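You operate a simulated robot arm through the tools that you are given. There is no shell and no other tool.

You run a simulated robot arm. Do the job below in one go: nothing can be reset, and whatever is moved stays where it is left.

TASK
Clamp the white steel block in the vice and rub its rust off.
Fine: use the green pad and lay it back on the bench; the block stays gripped. What is to be rubbed or washed off counts as gone when no trace of it is left.

It is judged by the outcome, as a careful person would: the job done as asked, and still so three seconds after it is handed in. It fails if anything else is knocked over, pushed out of place, dropped, spilled or broken.

THE ROBOT
A 6-joint arm with a three-finger gripper, fixed in place. Base frame: the origin is on the floor under the middle of its stand, x ahead of it, y to its left, z up. Lengths are in m, angles in degrees, forces in N, time in s.
It reaches about 1.213 m from its shoulder. Its first joint turns from -166.0 to 166.0 degrees. Payload 4.89 kg.
Tool frame: the origin (TCP) lies between the finger pads and is the grasp point; the fingertips stand 0.03 m ahead of it; z points along the fingers, y is the line along which they close. The gripper opens to 0.164 m; its body begins 0.125 m behind the TCP.
Orientation is told as [roll, pitch, yaw] about the base's x, y, z axes, in that order, counted from this pose: with the fingers straight down and closing along the base's y, the tool's x points along the base's -x, its y along +y and its z along -z.

THE INTERFACE
- The arm moves only by the tool servo_tool. Its argument "steps" is a list of rows, each an object of numbers (a shift or turn left out is 0, a gripper value left out holds the last): "rx", "ry", "rz": the turn, a rotation vector about the base's x, y, z in units of 4 degrees (1.0 is 4 degrees); "tx", "ty", "tz": the shift along the base's x, y, z in units of 30 mm (1.0 is 30 mm); "claw": the gripper command, from -1 (shut) to 1 (fully open), values between in proportion. In form: [{"rx": .., "ry": .., "rz": .., "tx": .., "ty": .., "tz": .., "claw": ..}, ...]. A call has 1 to 20 rows; each row shifts and turns the commanded pose from where the row before left it. A call with a number of a shift or a turn outside -1 to 1 is refused whole. Rows are played at 5 a second. More than 0.05 m and 8.6 degrees between two rows, or a gripper value outside its range, and nothing of the call is played. A pose out of reach is approached as far as the arm can. The call stops where the force on the tool passes 70 N (or 10 N more than at its start, if that is more) or the arm is blocked; 0.2 s more then pass. The fingers move at their own pace (about 0.108 m/s each) and stop on an object; they squeeze with about 26 N. The grip force told is the motor's: it shows also when the fingers shut on nothing. Time passes only in rows, and 0.2 s behind the last, so rows that do not move let the fingers close. It gives the time, the measured TCP pose, the force on the tool (base axes), the opening and the grip force at its end, in the units of the frame above (readings bear some noise), with the torque about the TCP (base axes, N m) and any sound that the robot's microphone picked up.
- Cameras (640 x 400 px; columns grow to the right, rows downward): "scene" is fixed at [0.048, 0.6507, 1.6091]; the picture's right is [-0.52, -0.85, 0.00], its down [-0.53, 0.33, -0.78] and it looks along [0.67, -0.41, -0.62] (base axes); focal length 346 px, centre (320, 200). "wrist" rides on the gripper at [0.076, -0.002, -0.152] in the tool frame; the picture's right is [0.02, 1.00, 0.00], its down [-0.88, 0.02, -0.47] and it looks along [-0.47, 0.01, 0.88] (tool axes); focal length 247 px, centre (320, 200). There is no depth. A picture from a camera that has moved, and an enlarged one, comes with that camera's place and axes in the base frame and with its lens.
- grab_frame(camera): a new picture of that camera. The clock stands still meanwhile.
- move_column(by): moves the trunk up (or, below 0, down) by that many m; the arm rides with it, the base frame stays. It gives what a move gives, with no picture.
- zoom(camera, box): a new picture of the part [left, top, right, bottom] of that camera's present view, enlarged. The clock stands still meanwhile.
- close_job(): hands the job in; it is judged then, once.

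Places have to be worked out from the pictures, the camera data and where the tool is seen. Open the gripper and draw the arm clear of the work before you hand the job in, unless the task says otherwise.

The tools are called after "Request:" by a JSON object that holds its "name" and its "arguments". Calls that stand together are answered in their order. servo_tool: Moves the arm, as the interface text tells. Its arguments: {"type":"object","properties":{"steps":{"type":"array"}},"required":["steps"]} The other tools are called the same way: move_column (by) moves the trunk up or down; grab_frame (camera) takes a picture; zoom (camera, box) takes an enlarged picture of a part of a camera's view; close_job () hands the job in.

At the start:

```text
time: 0.0
eef_pos: [0.4831, 0.4006, 1.3199]
ee_rot: [0.0, 0.0, 0.0]
wrist_force: [-0.3, 0.5, -0.5]
ft_torque: [0.04, 0.02, -0.03]
opening: 0.164
finger_force: 0.1
trunk travel left (down, up): [-0.175, 0.215]
```

scene: 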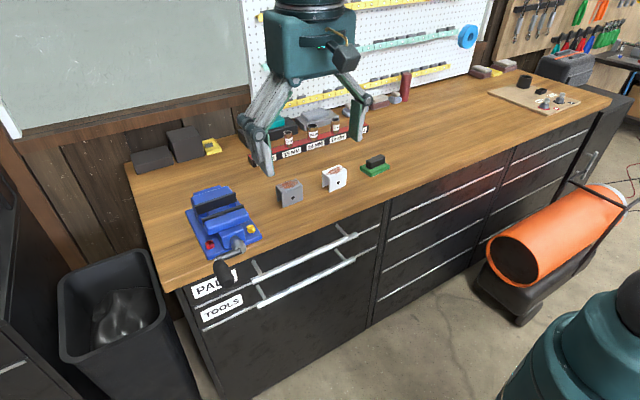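
wrist: 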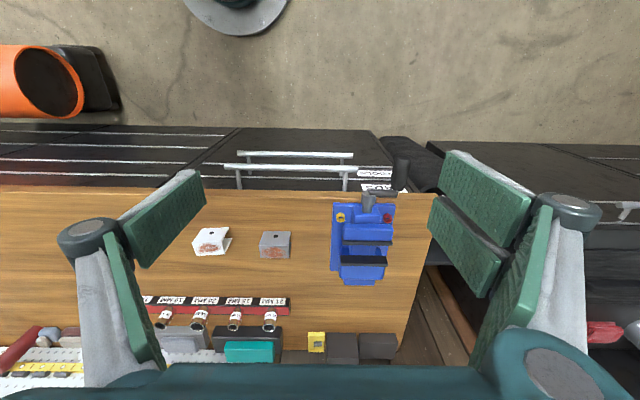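

I start by looking closer at the vice, the blocks and the pad in both cameras before moving anything.

Request:
{"name": "zoom", "arguments": {"camera": "scene", "box": [170, 130, 410, 280]}}

Request:
{"name": "zoom", "arguments": {"camera": "wrist", "box": [170, 170, 430, 333]}}

Request:
{"name": "zoom", "arguments": {"camera": "scene", "box": [170, 170, 270, 290]}}

Request:
{"name": "zoom", "arguments": {"camera": "scene", "box": [260, 140, 400, 220]}}

```text
2.67 times, centred on (290, 205) of scene
camera zoom: at [0.048, 0.6507, 1.6091], right [-0.52, -0.85, 0.0], down [-0.53, 0.33, -0.78], along [0.67, -0.41, -0.62], focal length 923 px, centre (400, 187)
```

zoom: 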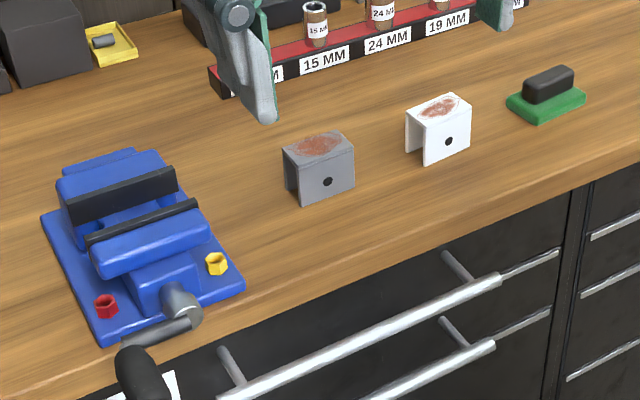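

```text
2.45 times, centred on (300, 252) of wrist
camera zoom: at [0.4059, 0.3983, 1.4723], right [-0.02, 1.0, 0.0], down [0.88, 0.02, 0.47], along [0.47, 0.01, -0.88], focal length 606 px, centre (369, 74)
```

zoom: 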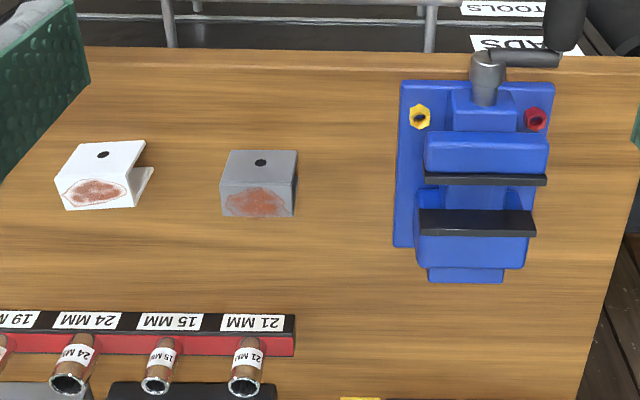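

```text
3.33 times, centred on (220, 230) of scene
camera zoom: at [0.048, 0.6507, 1.6091], right [-0.52, -0.85, 0.0], down [-0.53, 0.33, -0.78], along [0.67, -0.41, -0.62], focal length 1154 px, centre (653, 100)
```

zoom: 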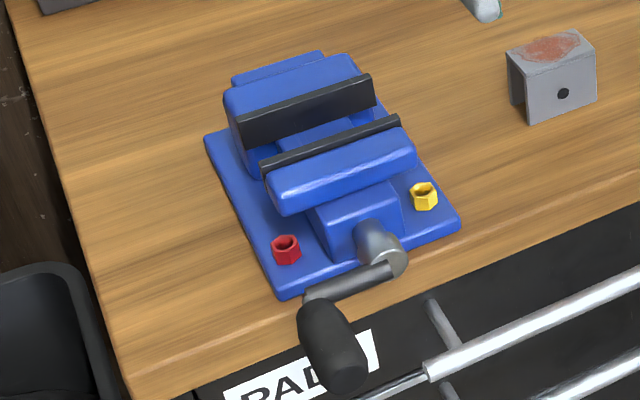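

```text
4.57 times, centred on (330, 180) of scene
camera zoom: at [0.048, 0.6507, 1.6091], right [-0.52, -0.85, 0.0], down [-0.53, 0.33, -0.78], along [0.67, -0.41, -0.62], focal length 1582 px, centre (274, 291)
```

zoom: 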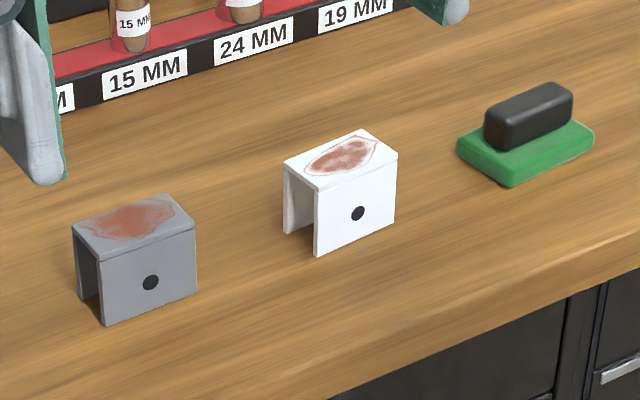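

The blocks look like channels with their rust on the top web, and the vice jaws run along y with a crank on the -x side. I zoom on the fingers and on the vice crank to understand both.

Request:
{"name": "zoom", "arguments": {"camera": "scene", "box": [220, 0, 400, 180]}}

Request:
{"name": "zoom", "arguments": {"camera": "wrist", "box": [320, 140, 460, 300]}}

Request:
{"name": "grab_frame", "arguments": {"camera": "wrist"}}

```text
2.22 times, centred on (310, 90) of scene
camera zoom: at [0.048, 0.6507, 1.6091], right [-0.52, -0.85, 0.0], down [-0.53, 0.33, -0.78], along [0.67, -0.41, -0.62], focal length 769 px, centre (342, 444)
```

zoom: 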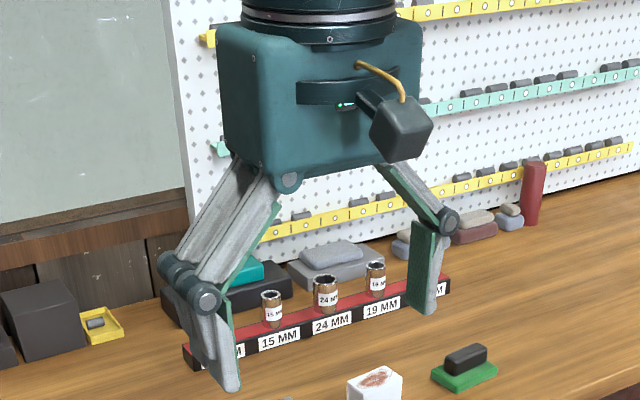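

```text
2.50 times, centred on (390, 220) of wrist
camera zoom: at [0.4059, 0.3983, 1.4723], right [-0.02, 1.0, 0.0], down [0.88, 0.02, 0.47], along [0.47, 0.01, -0.88], focal length 617 px, centre (145, 150)
```

zoom: 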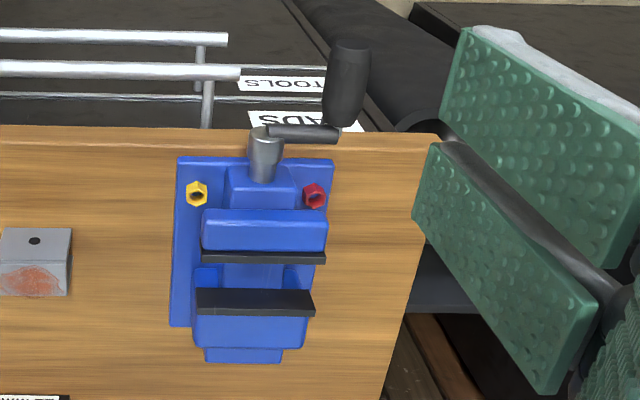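

```text
taken
camera wrist: at [0.4059, 0.3983, 1.4723], right [-0.02, 1.0, 0.0], down [0.88, 0.02, 0.47], along [0.47, 0.01, -0.88], focal length 247 px, centre (320, 200)
```

wrist: 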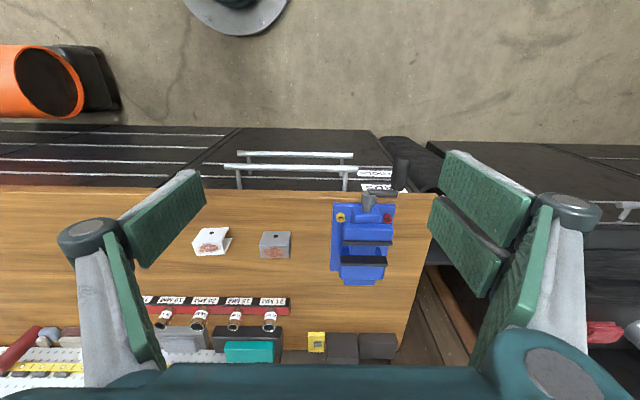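

The gripper has two fingers on its +y side and one on its -y side, and the crank's knob seems to point toward -x, off the bench edge. I move over toward the vice, staying well above it, for a closer look.

Request:
{"name": "servo_tool", "arguments": {"steps": [{"tx": 0.5, "ty": 0.5, "tz": -0.5}, {"tx": 0.5, "ty": 0.5, "tz": -0.5}, {"tx": 0.5, "ty": 0.5, "tz": -0.5}, {"tx": 0.5, "ty": 0.5, "tz": -0.5}, {"tx": 0.5, "ty": 0.5, "tz": -0.5}, {"tx": 0.5, "ty": 0.5, "tz": -0.5}, {"tx": 0.5, "ty": 0.5, "tz": -0.5}, {"tx": 0.5, "ty": 0.5, "tz": -0.5}, {}]}}

Request:
{"name": "grab_frame", "arguments": {"camera": "wrist"}}

```text
time: 2.0
eef_pos: [0.6027, 0.5211, 1.1987]
ee_rot: [-0.1, 0.0, 0.0]
wrist_force: [-0.1, -0.4, 0.1]
ft_torque: [-0.07, 0.09, 0.02]
opening: 0.1639
finger_force: 0.0
trunk travel left (down, up): [-0.175, 0.215]
```

```text
taken
camera wrist: at [0.5266, 0.5189, 1.3517], right [-0.02, 1.0, 0.0], down [0.88, 0.02, 0.47], along [0.47, 0.01, -0.88], focal length 247 px, centre (320, 200)
```

wrist: 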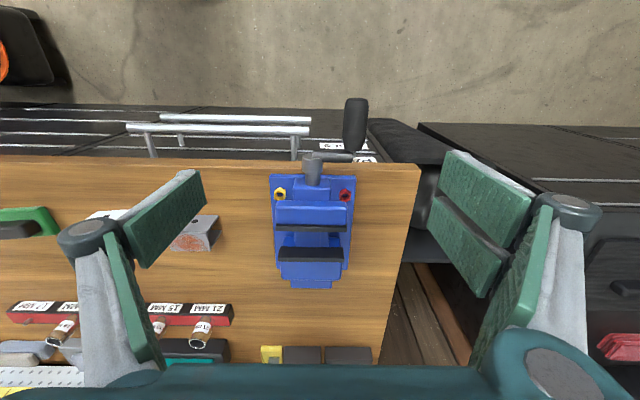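

The arm reached its pose with no contact. I zoom on the vice from here.

Request:
{"name": "zoom", "arguments": {"camera": "wrist", "box": [250, 90, 390, 300]}}

Request:
{"name": "zoom", "arguments": {"camera": "wrist", "box": [260, 200, 370, 300]}}

Request:
{"name": "zoom", "arguments": {"camera": "scene", "box": [170, 150, 290, 290]}}

```text
1.90 times, centred on (320, 195) of wrist
camera zoom: at [0.5266, 0.5189, 1.3517], right [-0.02, 1.0, 0.0], down [0.88, 0.02, 0.47], along [0.47, 0.01, -0.88], focal length 470 px, centre (320, 210)
```

zoom: 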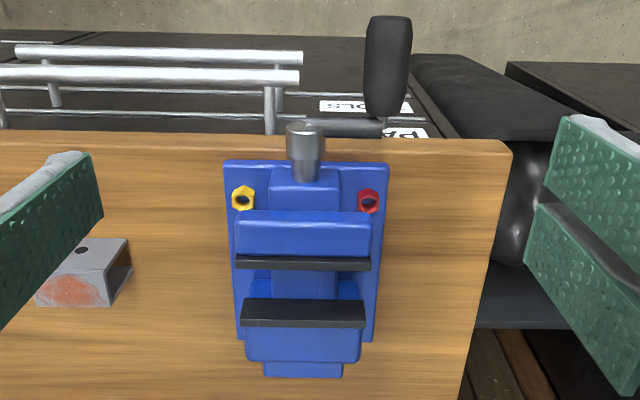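

```text
4.00 times, centred on (315, 250) of wrist
camera zoom: at [0.5266, 0.5189, 1.3517], right [-0.02, 1.0, 0.0], down [0.88, 0.02, 0.47], along [0.47, 0.01, -0.88], focal length 988 px, centre (340, 0)
```

zoom: 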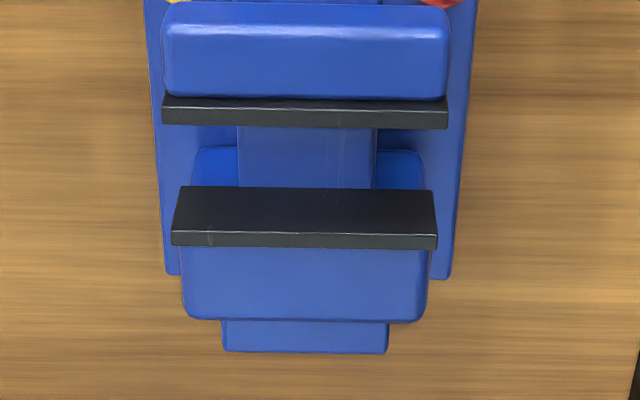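

```text
2.86 times, centred on (230, 220) of scene
camera zoom: at [0.048, 0.6507, 1.6091], right [-0.52, -0.85, 0.0], down [-0.53, 0.33, -0.78], along [0.67, -0.41, -0.62], focal length 989 px, centre (577, 143)
```

zoom: 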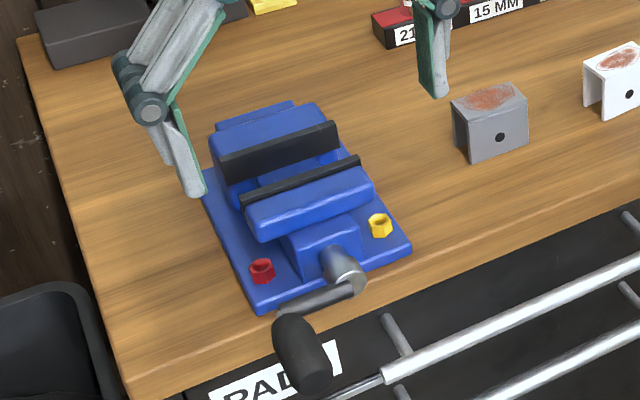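

Triangulating the two wrist views: bench top at z≈0.905, jaw tops at z≈1.037, fixed jaw face near x≈0.805, moving jaw face near x≈0.75, and the jaws are centred on y≈0.51. I move the camera over the gap to look straight down into it.

Request:
{"name": "servo_tool", "arguments": {"steps": [{"tx": 1.0}, {"tx": 1.0}, {"tx": 1.0}, {"tx": 1.0}, {"tx": 1.0}, {"tx": 0.7, "ty": -0.4}, {}]}}

Request:
{"name": "zoom", "arguments": {"camera": "wrist", "box": [220, 0, 420, 200]}}

Request:
{"name": "grab_frame", "arguments": {"camera": "wrist"}}

```text
time: 3.6
eef_pos: [0.7721, 0.5063, 1.1996]
ee_rot: [0.1, 0.0, -0.1]
wrist_force: [0.1, -0.1, -0.5]
ft_torque: [-0.02, 0.06, -0.01]
opening: 0.164
finger_force: 0.0
trunk travel left (down, up): [-0.175, 0.215]
```

```text
2.00 times, centred on (320, 100) of wrist
camera zoom: at [0.6969, 0.5055, 1.3524], right [-0.02, 1.0, 0.0], down [0.88, 0.02, 0.47], along [0.47, 0.01, -0.88], focal length 494 px, centre (320, 400)
```

zoom: 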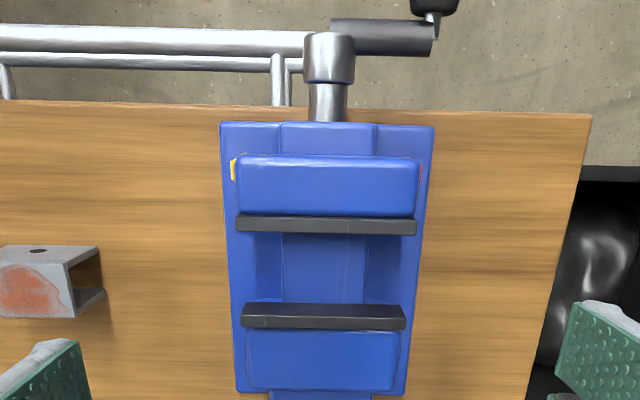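

```text
taken
camera wrist: at [0.6969, 0.5055, 1.3524], right [-0.02, 1.0, 0.0], down [0.88, 0.02, 0.47], along [0.47, 0.01, -0.88], focal length 247 px, centre (320, 200)
```

wrist: 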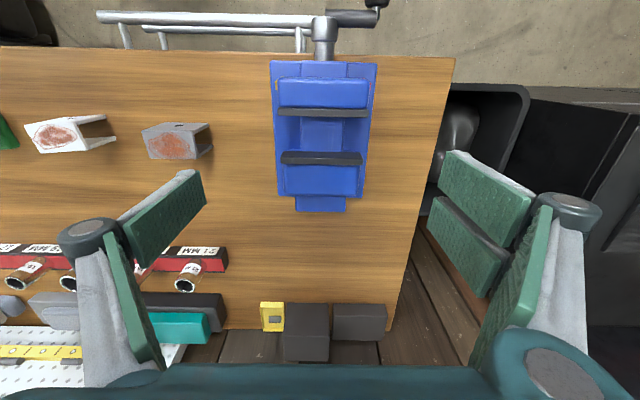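

Gap between the jaw plates comes out at about 0.053 m (x≈0.749 to 0.803). Now I zoom on the white block from here to get its size and heading.

Request:
{"name": "zoom", "arguments": {"camera": "wrist", "box": [0, 80, 240, 200]}}

Request:
{"name": "zoom", "arguments": {"camera": "wrist", "box": [260, 90, 380, 220]}}

```text
2.67 times, centred on (120, 140) of wrist
camera zoom: at [0.6969, 0.5055, 1.3524], right [-0.02, 1.0, 0.0], down [0.88, 0.02, 0.47], along [0.47, 0.01, -0.88], focal length 659 px, centre (853, 360)
```

zoom: 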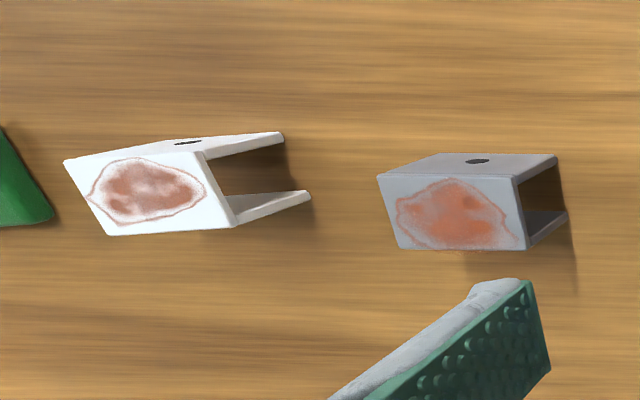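

```text
3.08 times, centred on (320, 155) of wrist
camera zoom: at [0.6969, 0.5055, 1.3524], right [-0.02, 1.0, 0.0], down [0.88, 0.02, 0.47], along [0.47, 0.01, -0.88], focal length 760 px, centre (320, 338)
```

zoom: 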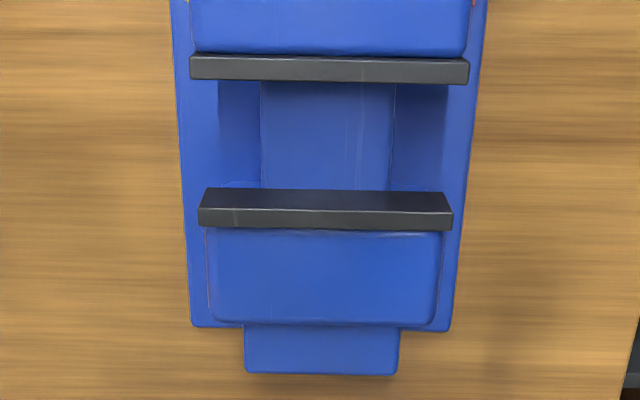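

The white block measures about 0.045 (x) × 0.08 (y) × 0.06 (z), is centred near (0.802, 0.094) and turned about +4.4°. It fits the present jaw gap without opening the vice. I move above it with the gripper partly closed so the fingers stay clear of the grey block.

Request:
{"name": "servo_tool", "arguments": {"steps": [{"tx": 0.07, "ty": -0.98, "claw": 0.46}, {"tx": 0.07, "ty": -0.98}, {"tx": 0.07, "ty": -0.98}, {"tx": 0.07, "ty": -0.98}, {"tx": 0.07, "ty": -0.98}, {"tx": 0.07, "ty": -0.98}, {"tx": 0.07, "ty": -0.98}, {"tx": 0.07, "ty": -0.98}, {"tx": 0.07, "ty": -0.98}, {"tx": 0.07, "ty": -0.98}, {"tx": 0.07, "ty": -0.98}, {"tx": 0.07, "ty": -0.98}, {"tx": 0.07, "ty": -0.98, "tz": -0.8}, {"tx": 0.07, "ty": -0.98, "tz": -0.8}, {}]}}

Request:
{"name": "grab_frame", "arguments": {"camera": "wrist"}}

Request:
{"name": "zoom", "arguments": {"camera": "wrist", "box": [220, 60, 420, 260]}}

Request:
{"name": "zoom", "arguments": {"camera": "scene", "box": [260, 60, 460, 220]}}

```text
time: 6.8
eef_pos: [0.802, 0.0943, 1.1509]
ee_rot: [-0.1, 0.1, 0.0]
wrist_force: [0.4, -0.6, -0.7]
ft_torque: [0.06, 0.01, 0.0]
opening: 0.1198
finger_force: 0.1
trunk travel left (down, up): [-0.175, 0.215]
```

```text
taken
camera wrist: at [0.7263, 0.0941, 1.3037], right [-0.02, 1.0, 0.0], down [0.88, 0.02, 0.47], along [0.47, 0.01, -0.88], focal length 247 px, centre (320, 200)
```

wrist: 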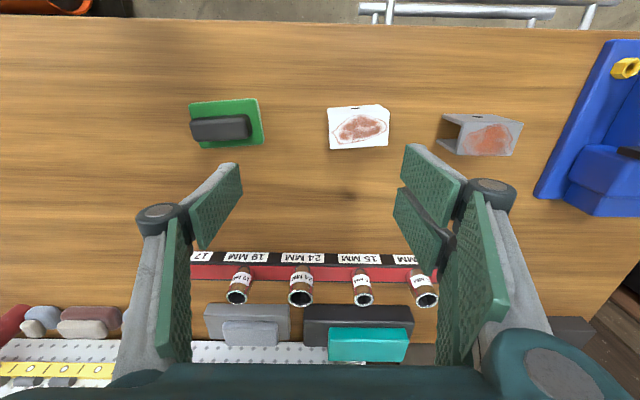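

```text
2.00 times, centred on (320, 160) of wrist
camera zoom: at [0.7263, 0.0941, 1.3037], right [-0.02, 1.0, 0.0], down [0.88, 0.02, 0.47], along [0.47, 0.01, -0.88], focal length 494 px, centre (320, 280)
```

zoom: 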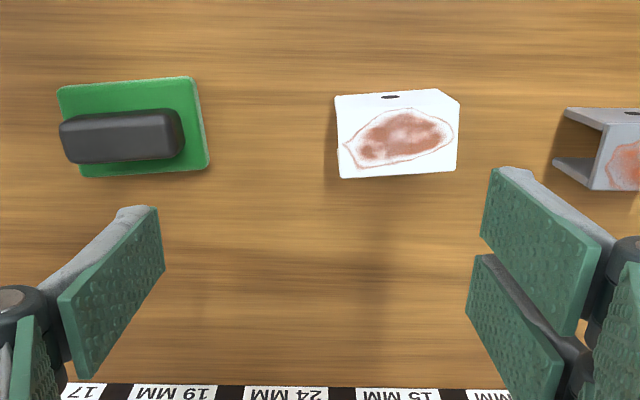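

```text
2.50 times, centred on (360, 140) of scene
camera zoom: at [0.048, 0.6507, 1.6091], right [-0.52, -0.85, 0.0], down [-0.53, 0.33, -0.78], along [0.67, -0.41, -0.62], focal length 865 px, centre (220, 350)
```

zoom: 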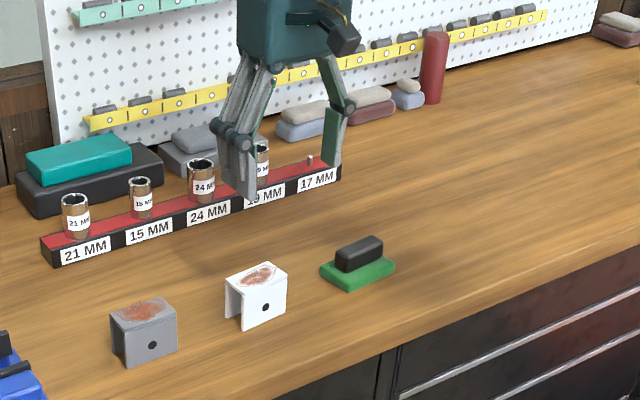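

I zoom in tightly on the white block to fix its corners and heading more exactly.

Request:
{"name": "zoom", "arguments": {"camera": "wrist", "box": [310, 90, 410, 160]}}

Request:
{"name": "zoom", "arguments": {"camera": "wrist", "box": [170, 80, 290, 160]}}

```text
5.71 times, centred on (360, 125) of wrist
camera zoom: at [0.7263, 0.0941, 1.3037], right [-0.02, 1.0, 0.0], down [0.88, 0.02, 0.47], along [0.47, 0.01, -0.88], focal length 1411 px, centre (91, 629)
```

zoom: 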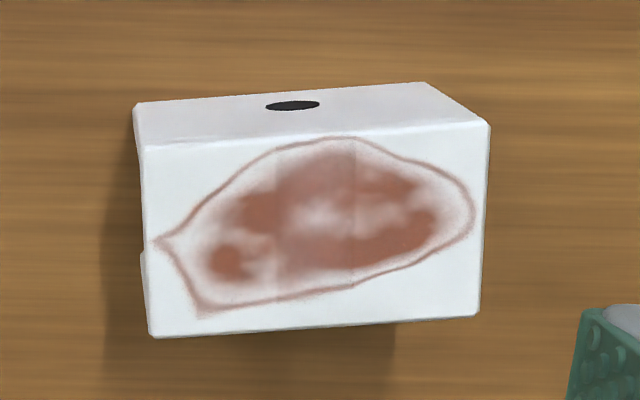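

```text
5.00 times, centred on (230, 120) of wrist
camera zoom: at [0.7263, 0.0941, 1.3037], right [-0.02, 1.0, 0.0], down [0.88, 0.02, 0.47], along [0.47, 0.01, -0.88], focal length 1235 px, centre (770, 600)
```

zoom: 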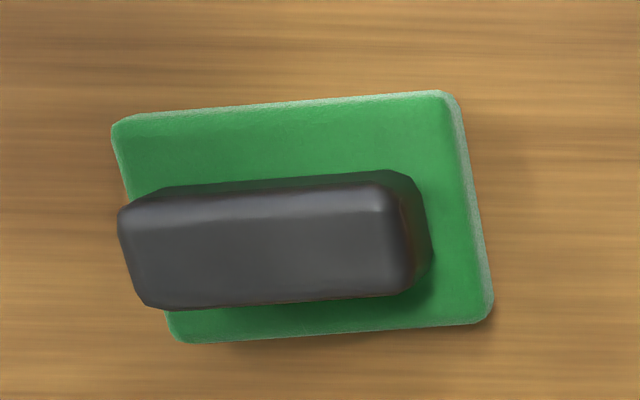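

The wide-baseline pair of views corrects my heights: bench z≈0.95, block tops z≈1.008, white block centre about (0.791, 0.142), 0.070 × 0.040 × ~0.057, yaw +5°, and the jaw tops are at z≈1.04. Before gripping I need the height of the vice's floor between the jaws, so I tilt the tool and look at the vice from its -y side.

Request:
{"name": "servo_tool", "arguments": {"steps": [{"tz": 0.8}, {"tz": 0.8}, {"tx": -0.31, "ty": 0.76, "rx": 0.96}, {"tx": -0.31, "ty": 0.76, "rx": 0.96}, {"tx": -0.31, "ty": 0.76, "rx": 0.96}, {"tx": -0.31, "ty": 0.76, "rx": 0.96}, {"tx": -0.31, "ty": 0.76, "rx": 0.96}, {"tx": -0.31, "ty": 0.76, "rx": 0.96}, {"tx": -0.31, "ty": 0.76, "rx": 0.96}, {"tx": -0.31, "ty": 0.76, "rx": 0.96}, {"tx": -0.31, "ty": 0.76, "rx": 0.96}, {"tx": -0.31, "ty": 0.76, "rx": 0.96}, {"tx": -0.31, "ty": 0.76, "rx": 0.96}, {"tx": -0.31, "ty": 0.76, "rx": 0.96}, {"tx": -0.31, "ty": 0.76, "rx": 0.96}, {}]}}

Request:
{"name": "grab_frame", "arguments": {"camera": "wrist"}}

```text
time: 10.2
eef_pos: [0.681, 0.3926, 1.1997]
ee_rot: [49.9, -0.1, 0.0]
wrist_force: [0.3, 0.0, -0.1]
ft_torque: [-0.01, 0.01, 0.0]
opening: 0.1196
finger_force: 0.1
trunk travel left (down, up): [-0.175, 0.215]
```

```text
taken
camera wrist: at [0.6055, 0.2753, 1.2977], right [-0.02, 0.64, 0.77], down [0.88, -0.35, 0.32], along [0.47, 0.68, -0.56], focal length 247 px, centre (320, 200)
```

wrist: 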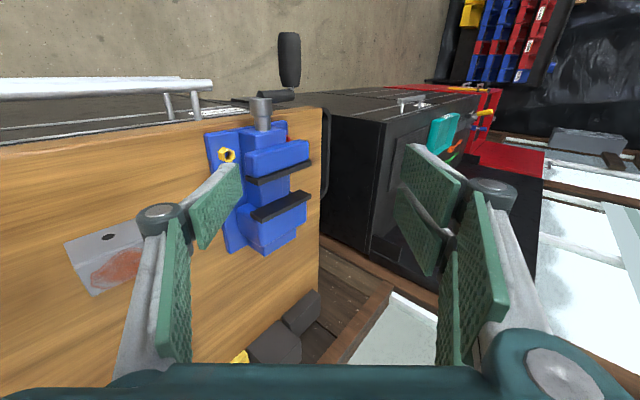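

The side view works; I lower 0.08 m for a flatter look and zoom on the jaws.

Request:
{"name": "servo_tool", "arguments": {"steps": [{"tz": -0.9}, {"tz": -0.9}, {"tz": -0.7}, {}]}}

Request:
{"name": "zoom", "arguments": {"camera": "wrist", "box": [180, 20, 380, 260]}}

Request:
{"name": "zoom", "arguments": {"camera": "wrist", "box": [220, 100, 340, 220]}}

```text
time: 11.2
eef_pos: [0.6819, 0.3912, 1.1243]
ee_rot: [50.0, 0.0, 0.0]
wrist_force: [-0.7, -0.6, -0.5]
ft_torque: [0.0, 0.03, -0.01]
opening: 0.1196
finger_force: 0.2
trunk travel left (down, up): [-0.175, 0.215]
```

```text
1.67 times, centred on (280, 140) of wrist
camera zoom: at [0.6049, 0.2744, 1.2221], right [-0.02, 0.64, 0.77], down [0.88, -0.35, 0.32], along [0.47, 0.68, -0.56], focal length 412 px, centre (387, 300)
```

zoom: 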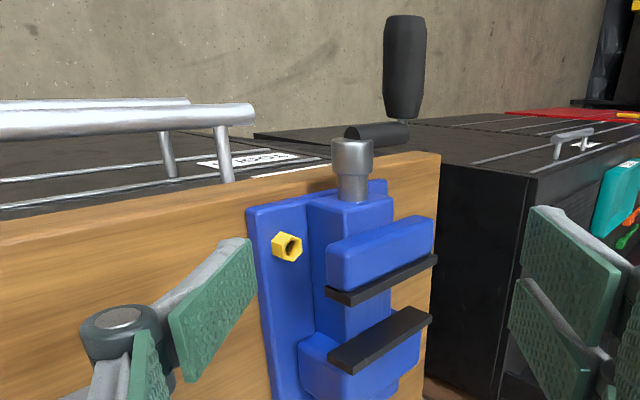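

```text
3.33 times, centred on (280, 160) of wrist
camera zoom: at [0.6049, 0.2744, 1.2221], right [-0.02, 0.64, 0.77], down [0.88, -0.35, 0.32], along [0.47, 0.68, -0.56], focal length 823 px, centre (453, 333)
```

zoom: 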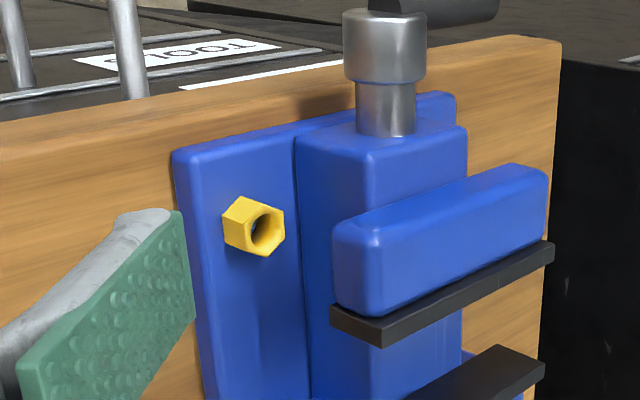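

Body top (the floor between the jaws) triangulates to z≈1.007, with jaw plates up to 1.04, so the 57 mm block will stand about 23 mm proud; the knob axis lies at about (0.565–0.632, 0.570, 0.990) and the screw axis at y≈0.51, z≈0.99. I return above the white block with a +5° yaw.

Request:
{"name": "servo_tool", "arguments": {"steps": [{"tz": 0.8}, {"tz": 0.8}, {"tz": 0.8}, {"tx": 0.28, "ty": -0.64, "rx": -0.9615}, {"tx": 0.28, "ty": -0.64, "rx": -0.9615}, {"tx": 0.28, "ty": -0.64, "rx": -0.9615}, {"tx": 0.28, "ty": -0.64, "rx": -0.9615}, {"tx": 0.28, "ty": -0.64, "rx": -0.9615}, {"tx": 0.28, "ty": -0.64, "rx": -0.9615}, {"tx": 0.28, "ty": -0.64, "rx": -0.9615}, {"tx": 0.28, "ty": -0.64, "rx": -0.9615}, {"tx": 0.28, "ty": -0.64, "rx": -0.9615}, {"tx": 0.28, "ty": -0.64, "rx": -0.9615}, {"tx": 0.28, "ty": -0.64, "rx": -0.9615}, {"tx": 0.28, "ty": -0.64, "rx": -0.9615}, {"tx": 0.28, "ty": -0.64, "rx": -0.9615}, {"rz": 0.6}, {"rz": 0.6}, {}]}}

Request:
{"name": "grab_frame", "arguments": {"camera": "wrist"}}

```text
time: 15.2
eef_pos: [0.7907, 0.1428, 1.196]
ee_rot: [-0.1, 0.0, 4.8]
wrist_force: [-0.2, 0.8, -0.3]
ft_torque: [0.0, -0.01, -0.01]
opening: 0.1196
finger_force: 0.1
trunk travel left (down, up): [-0.175, 0.215]
```

```text
taken
camera wrist: at [0.7148, 0.1354, 1.3495], right [-0.11, 0.99, 0.0], down [0.88, 0.09, 0.47], along [0.47, 0.05, -0.88], focal length 247 px, centre (320, 200)
```

wrist: 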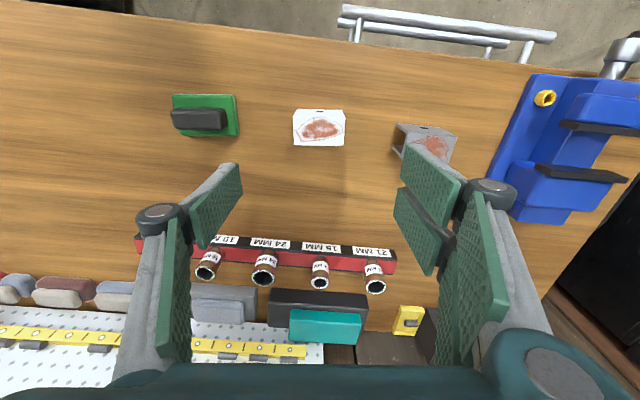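

The block now looks square to the camera and centred. I descend to z≈1.08 (tips well above the block top) and check the alignment.

Request:
{"name": "servo_tool", "arguments": {"steps": [{"tz": -0.8}, {"tz": -0.8}, {"tz": -0.8}, {"tz": -0.8}, {"tz": -0.6}, {}]}}

Request:
{"name": "grab_frame", "arguments": {"camera": "wrist"}}

Request:
{"name": "zoom", "arguments": {"camera": "wrist", "box": [220, 100, 420, 225]}}

Request:
{"name": "zoom", "arguments": {"camera": "scene", "box": [260, 100, 420, 220]}}

```text
time: 16.6
eef_pos: [0.7918, 0.1432, 1.0807]
ee_rot: [-0.1, 0.0, 4.8]
wrist_force: [0.1, 1.0, 0.1]
ft_torque: [0.0, 0.03, 0.02]
opening: 0.1194
finger_force: 0.0
trunk travel left (down, up): [-0.175, 0.215]
```

```text
taken
camera wrist: at [0.715, 0.136, 1.2348], right [-0.1, 0.99, 0.0], down [0.88, 0.09, 0.47], along [0.47, 0.05, -0.88], focal length 247 px, centre (320, 200)
```

wrist: 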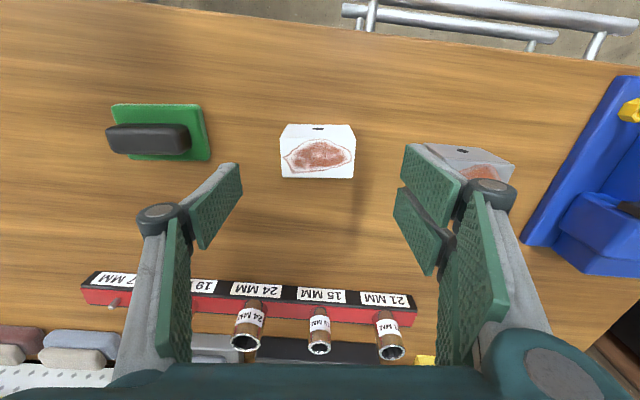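

```text
3.20 times, centred on (320, 162) of wrist
camera zoom: at [0.715, 0.136, 1.2348], right [-0.1, 0.99, 0.0], down [0.88, 0.09, 0.47], along [0.47, 0.05, -0.88], focal length 790 px, centre (320, 320)
```

zoom: 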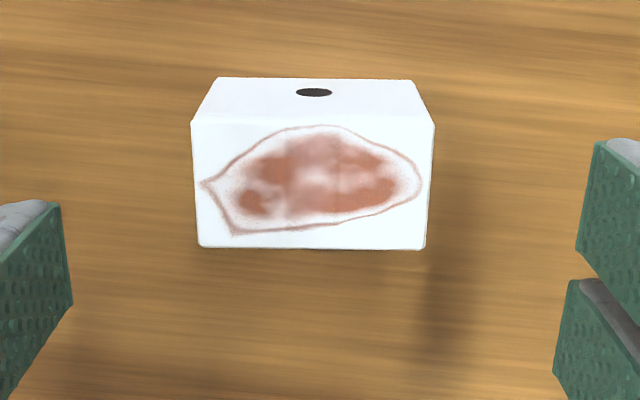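

```text
3.33 times, centred on (340, 160) of scene
camera zoom: at [0.048, 0.6507, 1.6091], right [-0.52, -0.85, 0.0], down [-0.53, 0.33, -0.78], along [0.67, -0.41, -0.62], focal length 1154 px, centre (253, 333)
```

zoom: 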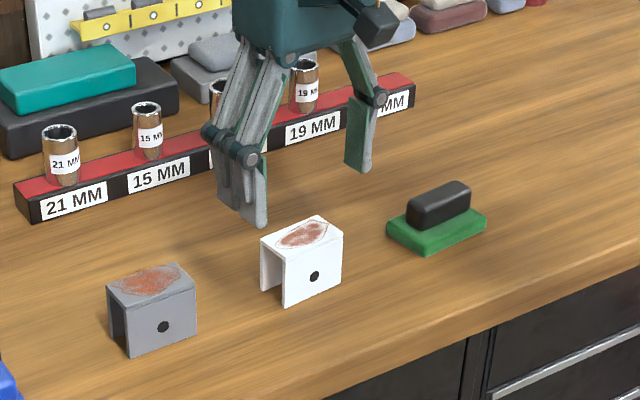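

The block is square to the tool and only ~2.6 mm off in y. I narrow the opening to 0.10 m and lower to TCP z≈1.022, so the tips cover only the top ~16 mm of the block.

Request:
{"name": "servo_tool", "arguments": {"steps": [{"ty": -0.08, "claw": 0.22}, {"tz": -0.65}, {"tz": -0.65}, {"tz": -0.65}, {}]}}

Request:
{"name": "grab_frame", "arguments": {"camera": "wrist"}}

Request:
{"name": "zoom", "arguments": {"camera": "scene", "box": [260, 120, 400, 220]}}

```text
time: 17.8
eef_pos: [0.7929, 0.1419, 1.0233]
ee_rot: [-0.1, -0.1, 4.8]
wrist_force: [-0.5, -0.6, 0.6]
ft_torque: [-0.01, 0.02, 0.01]
opening: 0.0999
finger_force: 0.0
trunk travel left (down, up): [-0.175, 0.215]
```

```text
taken
camera wrist: at [0.7158, 0.1336, 1.1764], right [-0.11, 0.99, 0.0], down [0.88, 0.09, 0.47], along [0.47, 0.05, -0.88], focal length 247 px, centre (320, 200)
```

wrist: 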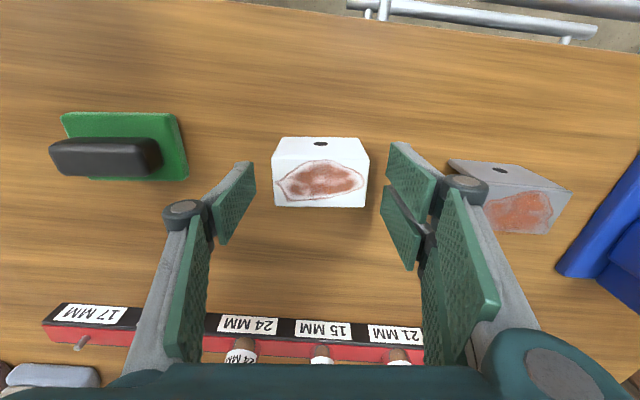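

```text
4.00 times, centred on (330, 170) of scene
camera zoom: at [0.048, 0.6507, 1.6091], right [-0.52, -0.85, 0.0], down [-0.53, 0.33, -0.78], along [0.67, -0.41, -0.62], focal length 1385 px, centre (280, 320)
```

zoom: 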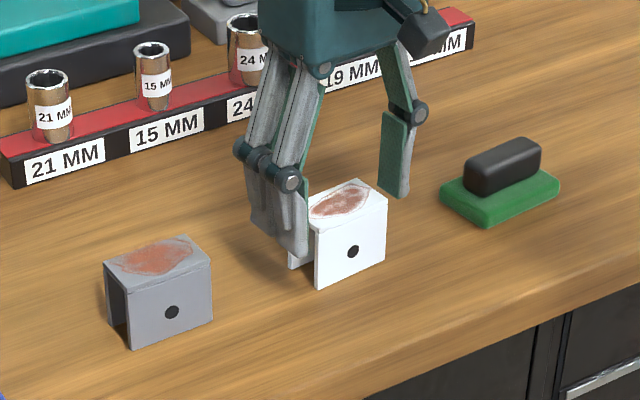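

The fingers straddle the block's ends with the tips about 15 mm below its top. I close the gripper on it.

Request:
{"name": "servo_tool", "arguments": {"steps": [{"claw": -1}, {}, {}, {}]}}

Request:
{"name": "grab_frame", "arguments": {"camera": "wrist"}}

Request:
{"name": "zoom", "arguments": {"camera": "scene", "box": [260, 120, 400, 220]}}

```text
time: 18.8
eef_pos: [0.792, 0.1415, 1.0231]
ee_rot: [0.0, 0.0, 4.8]
wrist_force: [0.2, 1.5, 0.4]
ft_torque: [0.18, -0.01, 0.02]
opening: 0.0694
finger_force: 26.0
trunk travel left (down, up): [-0.175, 0.215]
```

```text
taken
camera wrist: at [0.7155, 0.1336, 1.1767], right [-0.11, 0.99, 0.0], down [0.88, 0.09, 0.47], along [0.47, 0.05, -0.88], focal length 247 px, centre (320, 200)
```

wrist: 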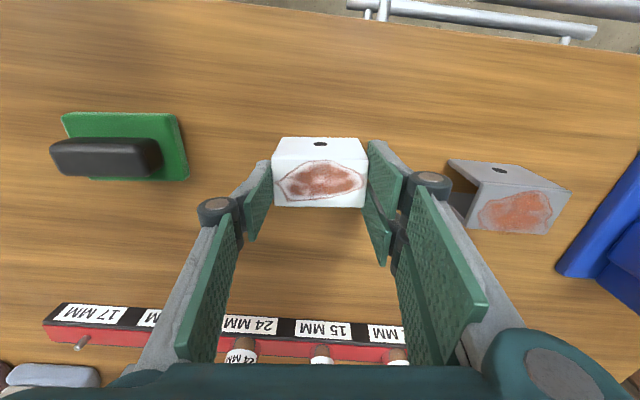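

```text
4.00 times, centred on (330, 170) of scene
camera zoom: at [0.048, 0.6507, 1.6091], right [-0.52, -0.85, 0.0], down [-0.53, 0.33, -0.78], along [0.67, -0.41, -0.62], focal length 1385 px, centre (280, 320)
```

zoom: 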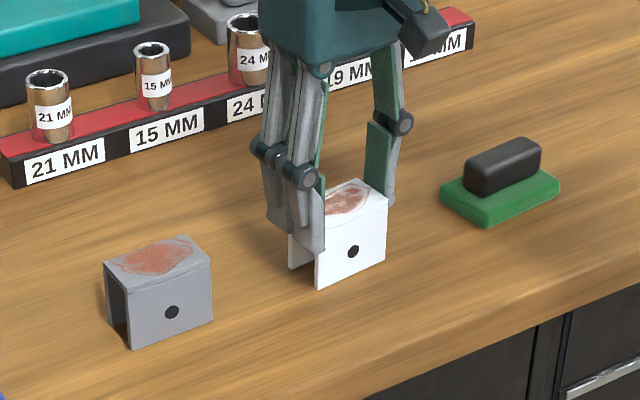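

Gripped: opening 0.0694 m matches the block's length, force 26 N. I lift slowly, then check the hold.

Request:
{"name": "servo_tool", "arguments": {"steps": [{"tz": 0.3}, {"tz": 0.5}, {"tz": 0.7}, {"tz": 0.7}, {"tz": 0.7}, {"tz": 0.7}, {"tz": 0.6}, {}]}}

Request:
{"name": "grab_frame", "arguments": {"camera": "wrist"}}

Request:
{"name": "zoom", "arguments": {"camera": "scene", "box": [240, 60, 400, 220]}}

```text
time: 20.6
eef_pos: [0.7906, 0.1413, 1.1498]
ee_rot: [-0.2, 0.0, 4.8]
wrist_force: [0.2, -0.4, -3.6]
ft_torque: [-0.02, 0.0, -0.04]
opening: 0.0693
finger_force: 25.7
trunk travel left (down, up): [-0.175, 0.215]
```

```text
taken
camera wrist: at [0.7148, 0.1329, 1.3029], right [-0.11, 0.99, 0.0], down [0.88, 0.09, 0.47], along [0.47, 0.05, -0.88], focal length 247 px, centre (320, 200)
```

wrist: 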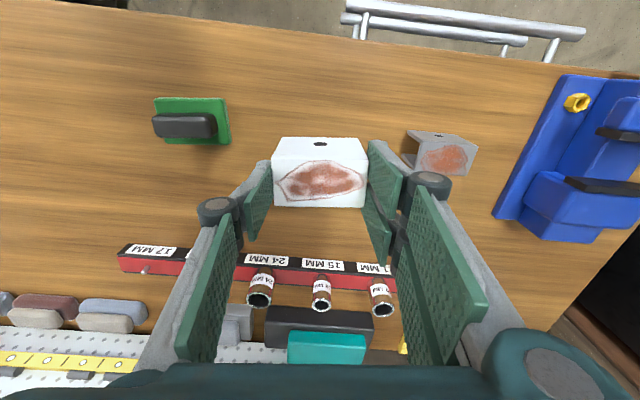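

```text
2.50 times, centred on (320, 140) of scene
camera zoom: at [0.048, 0.6507, 1.6091], right [-0.52, -0.85, 0.0], down [-0.53, 0.33, -0.78], along [0.67, -0.41, -0.62], focal length 865 px, centre (320, 350)
```

zoom: 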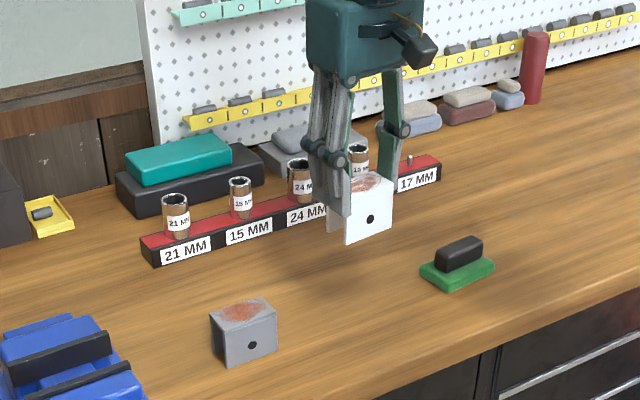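

The block is held firmly (about 3.6 N) and unmoved in the grip. I carry it above the jaw gap and turn it back to 0° yaw.

Request:
{"name": "servo_tool", "arguments": {"steps": [{"ty": 0.4}, {"tx": -0.04, "ty": 0.85, "rz": -0.09}, {"tx": -0.04, "ty": 0.9, "rz": -0.09}, {"tx": -0.04, "ty": 0.9, "rz": -0.09}, {"tx": -0.04, "ty": 0.9, "rz": -0.09}, {"tx": -0.04, "ty": 0.9, "rz": -0.09}, {"tx": -0.04, "ty": 0.9, "rz": -0.09}, {"tx": -0.04, "ty": 0.9, "rz": -0.09}, {"tx": -0.04, "ty": 0.9, "rz": -0.09}, {"tx": -0.04, "ty": 0.9, "rz": -0.09}, {"tx": -0.04, "ty": 0.9, "rz": -0.09}, {"tx": -0.04, "ty": 0.9, "rz": -0.1}, {"tx": -0.04, "ty": 0.9, "rz": -0.1}, {"tx": -0.04, "ty": 0.9, "rz": -0.1}, {"ty": 0.25}, {}]}}

Request:
{"name": "grab_frame", "arguments": {"camera": "wrist"}}

Request:
{"name": "zoom", "arguments": {"camera": "wrist", "box": [220, 90, 420, 290]}}

```text
time: 24.0
eef_pos: [0.7761, 0.5105, 1.1494]
ee_rot: [-0.1, -0.1, 0.0]
wrist_force: [0.8, 0.5, -3.5]
ft_torque: [-0.06, 0.0, -0.04]
opening: 0.0694
finger_force: 26.2
trunk travel left (down, up): [-0.175, 0.215]
```

```text
taken
camera wrist: at [0.6992, 0.509, 1.3024], right [-0.02, 1.0, 0.0], down [0.88, 0.02, 0.47], along [0.47, 0.01, -0.88], focal length 247 px, centre (320, 200)
```

wrist: 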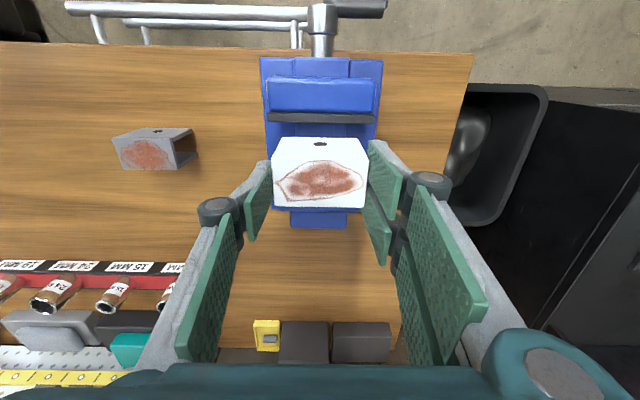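

```text
2.00 times, centred on (320, 190) of wrist
camera zoom: at [0.6992, 0.509, 1.3024], right [-0.02, 1.0, 0.0], down [0.88, 0.02, 0.47], along [0.47, 0.01, -0.88], focal length 494 px, centre (320, 220)
```

zoom: 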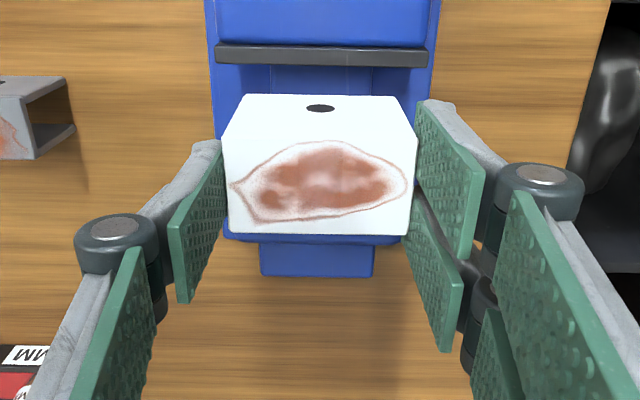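

Block spans about x 0.756–0.795 against the gap 0.749–0.802, so about 7 mm clearance each side. I lower to just above jaw-top level and recheck.

Request:
{"name": "servo_tool", "arguments": {"steps": [{"tz": -0.35}, {"tz": -0.35}, {"tz": -0.3}, {}]}}

Request:
{"name": "zoom", "arguments": {"camera": "wrist", "box": [220, 60, 420, 260]}}

Request:
{"name": "zoom", "arguments": {"camera": "scene", "box": [160, 120, 300, 280]}}

```text
time: 25.0
eef_pos: [0.7752, 0.5097, 1.119]
ee_rot: [-0.2, -0.1, 0.0]
wrist_force: [-0.5, -0.6, -2.1]
ft_torque: [0.0, 0.01, 0.01]
opening: 0.0693
finger_force: 25.5
trunk travel left (down, up): [-0.175, 0.215]
```

```text
2.00 times, centred on (320, 160) of wrist
camera zoom: at [0.699, 0.5084, 1.2722], right [-0.02, 1.0, 0.0], down [0.88, 0.02, 0.47], along [0.47, 0.01, -0.88], focal length 494 px, centre (320, 280)
```

zoom: 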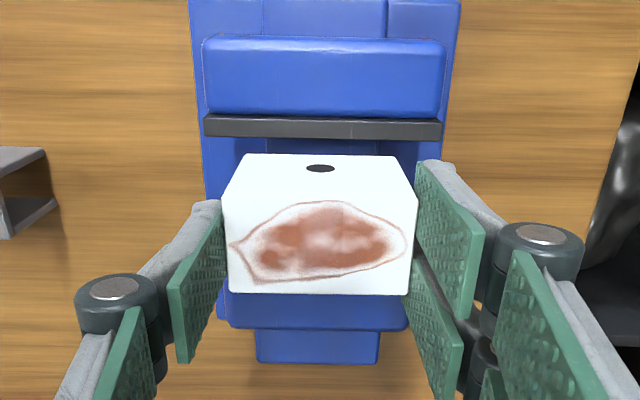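

```text
2.50 times, centred on (230, 200) of scene
camera zoom: at [0.048, 0.6507, 1.6091], right [-0.52, -0.85, 0.0], down [-0.53, 0.33, -0.78], along [0.67, -0.41, -0.62], focal length 865 px, centre (545, 200)
```

zoom: 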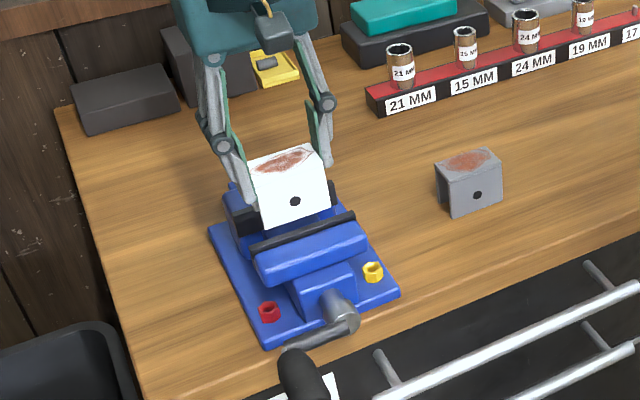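

Clearances still look fine on the moving-jaw side. I lower further into the gap in small steps, watching the force.

Request:
{"name": "servo_tool", "arguments": {"steps": [{"tz": -0.25}, {"tz": -0.25}, {"tz": -0.25}, {}]}}

Request:
{"name": "zoom", "arguments": {"camera": "wrist", "box": [220, 60, 420, 260]}}

Request:
{"name": "zoom", "arguments": {"camera": "scene", "box": [190, 150, 290, 250]}}

```text
time: 26.0
eef_pos: [0.7753, 0.5098, 1.097]
ee_rot: [-0.1, 0.0, 0.0]
wrist_force: [0.5, -0.5, -3.3]
ft_torque: [-0.05, 0.0, 0.01]
opening: 0.0691
finger_force: 25.9
trunk travel left (down, up): [-0.175, 0.215]
```

```text
2.00 times, centred on (320, 160) of wrist
camera zoom: at [0.699, 0.5087, 1.2499], right [-0.02, 1.0, 0.0], down [0.88, 0.02, 0.47], along [0.47, 0.01, -0.88], focal length 494 px, centre (320, 280)
```

zoom: 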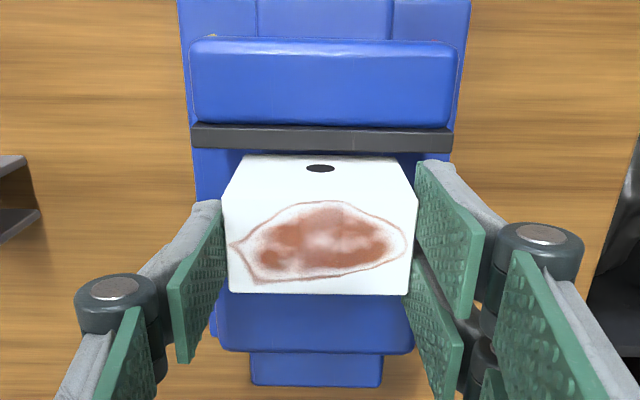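

```text
4.00 times, centred on (240, 200) of scene
camera zoom: at [0.048, 0.6507, 1.6091], right [-0.52, -0.85, 0.0], down [-0.53, 0.33, -0.78], along [0.67, -0.41, -0.62], focal length 1385 px, centre (640, 200)
```

zoom: 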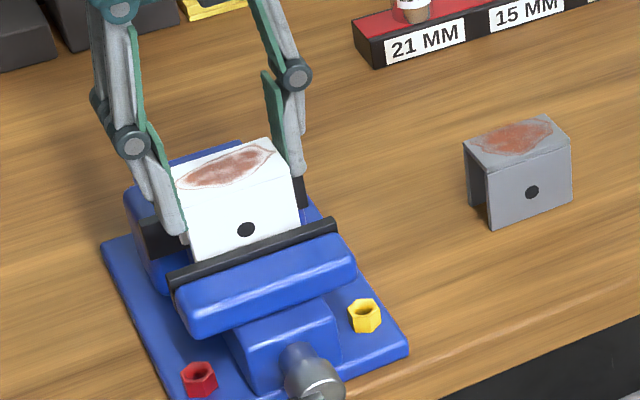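

No contact with the block already about 15 mm below the jaw tops. I keep lowering in small steps toward the expected floor contact near TCP z≈1.079.

Request:
{"name": "servo_tool", "arguments": {"steps": [{"tz": -0.15}, {"tz": -0.15}, {"tz": -0.1}, {}]}}

Request:
{"name": "servo_tool", "arguments": {"steps": [{"tz": -0.05}, {"tz": -0.05}, {}]}}

```text
time: 27.0
eef_pos: [0.7757, 0.5109, 1.0843]
ee_rot: [0.0, 0.0, -0.1]
wrist_force: [0.0, 0.8, -2.8]
ft_torque: [0.01, -0.02, 0.06]
opening: 0.069
finger_force: 25.9
trunk travel left (down, up): [-0.175, 0.215]
```

```text
time: 27.8
eef_pos: [0.7754, 0.5092, 1.0832]
ee_rot: [-0.1, 0.0, 0.1]
wrist_force: [4.4, 2.7, 15.8]
ft_torque: [0.34, -0.13, 0.02]
opening: 0.0698
finger_force: 26.1
trunk travel left (down, up): [-0.175, 0.215]
```

Upward force of about 16 N at TCP z≈1.083 – the block has come onto the vice floor (tips still ~1.053, above the jaw tops). I check the picture before releasing.

Request:
{"name": "zoom", "arguments": {"camera": "scene", "box": [190, 150, 290, 250]}}

Request:
{"name": "zoom", "arguments": {"camera": "wrist", "box": [240, 100, 400, 260]}}

```text
4.00 times, centred on (240, 200) of scene
camera zoom: at [0.048, 0.6507, 1.6091], right [-0.52, -0.85, 0.0], down [-0.53, 0.33, -0.78], along [0.67, -0.41, -0.62], focal length 1385 px, centre (640, 200)
```

zoom: 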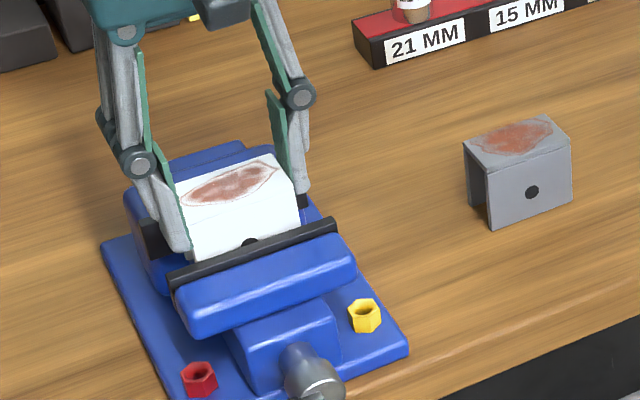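

```text
2.50 times, centred on (320, 180) of wrist
camera zoom: at [0.6987, 0.5084, 1.2359], right [-0.02, 1.0, 0.0], down [0.88, 0.02, 0.47], along [0.47, 0.01, -0.88], focal length 617 px, centre (320, 250)
```

zoom: 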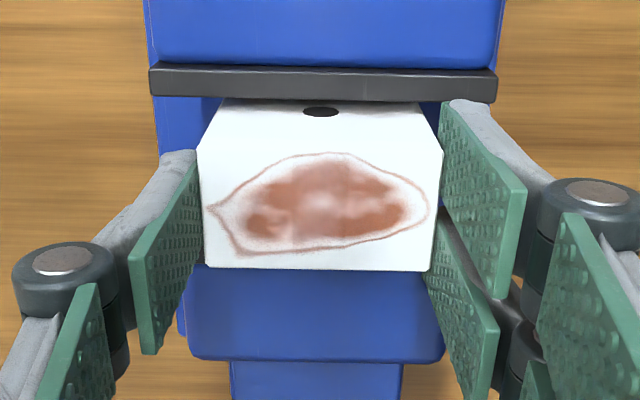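

The block stands in the gap, square and clear of both plates, with the tips above the jaws. I unload slightly, open to about 0.10 m and rise straight up.

Request:
{"name": "servo_tool", "arguments": {"steps": [{"tz": 0.06}, {"claw": 0.22}, {}, {}, {"tz": 0.3}, {"tz": 0.6}, {"tz": 0.8}, {"tz": 0.8}, {"tz": 0.8}, {}]}}

Request:
{"name": "grab_frame", "arguments": {"camera": "wrist"}}

Request:
{"name": "zoom", "arguments": {"camera": "wrist", "box": [250, 60, 400, 210]}}

Request:
{"name": "zoom", "arguments": {"camera": "scene", "box": [170, 150, 290, 290]}}

```text
time: 30.0
eef_pos: [0.7756, 0.5088, 1.183]
ee_rot: [-0.2, 0.1, -0.1]
wrist_force: [0.4, -0.5, 0.1]
ft_torque: [0.03, -0.03, -0.02]
opening: 0.1002
finger_force: 0.1
trunk travel left (down, up): [-0.175, 0.215]
```

```text
taken
camera wrist: at [0.6996, 0.5084, 1.3369], right [-0.02, 1.0, 0.0], down [0.88, 0.02, 0.47], along [0.47, 0.01, -0.88], focal length 247 px, centre (320, 200)
```

wrist: 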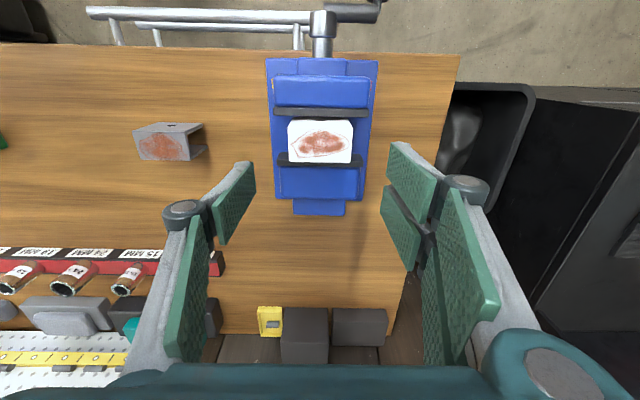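

```text
2.67 times, centred on (325, 135) of wrist
camera zoom: at [0.6996, 0.5084, 1.3369], right [-0.02, 1.0, 0.0], down [0.88, 0.02, 0.47], along [0.47, 0.01, -0.88], focal length 659 px, centre (307, 373)
```

zoom: 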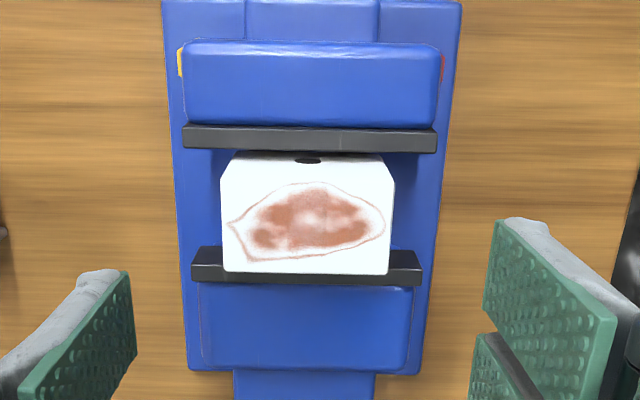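

```text
2.86 times, centred on (230, 220) of scene
camera zoom: at [0.048, 0.6507, 1.6091], right [-0.52, -0.85, 0.0], down [-0.53, 0.33, -0.78], along [0.67, -0.41, -0.62], focal length 989 px, centre (577, 143)
```

zoom: 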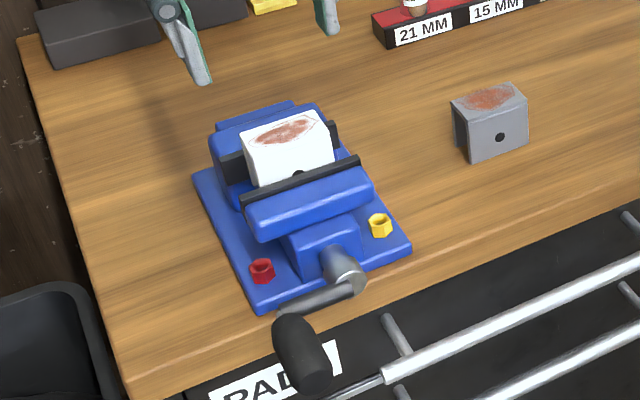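

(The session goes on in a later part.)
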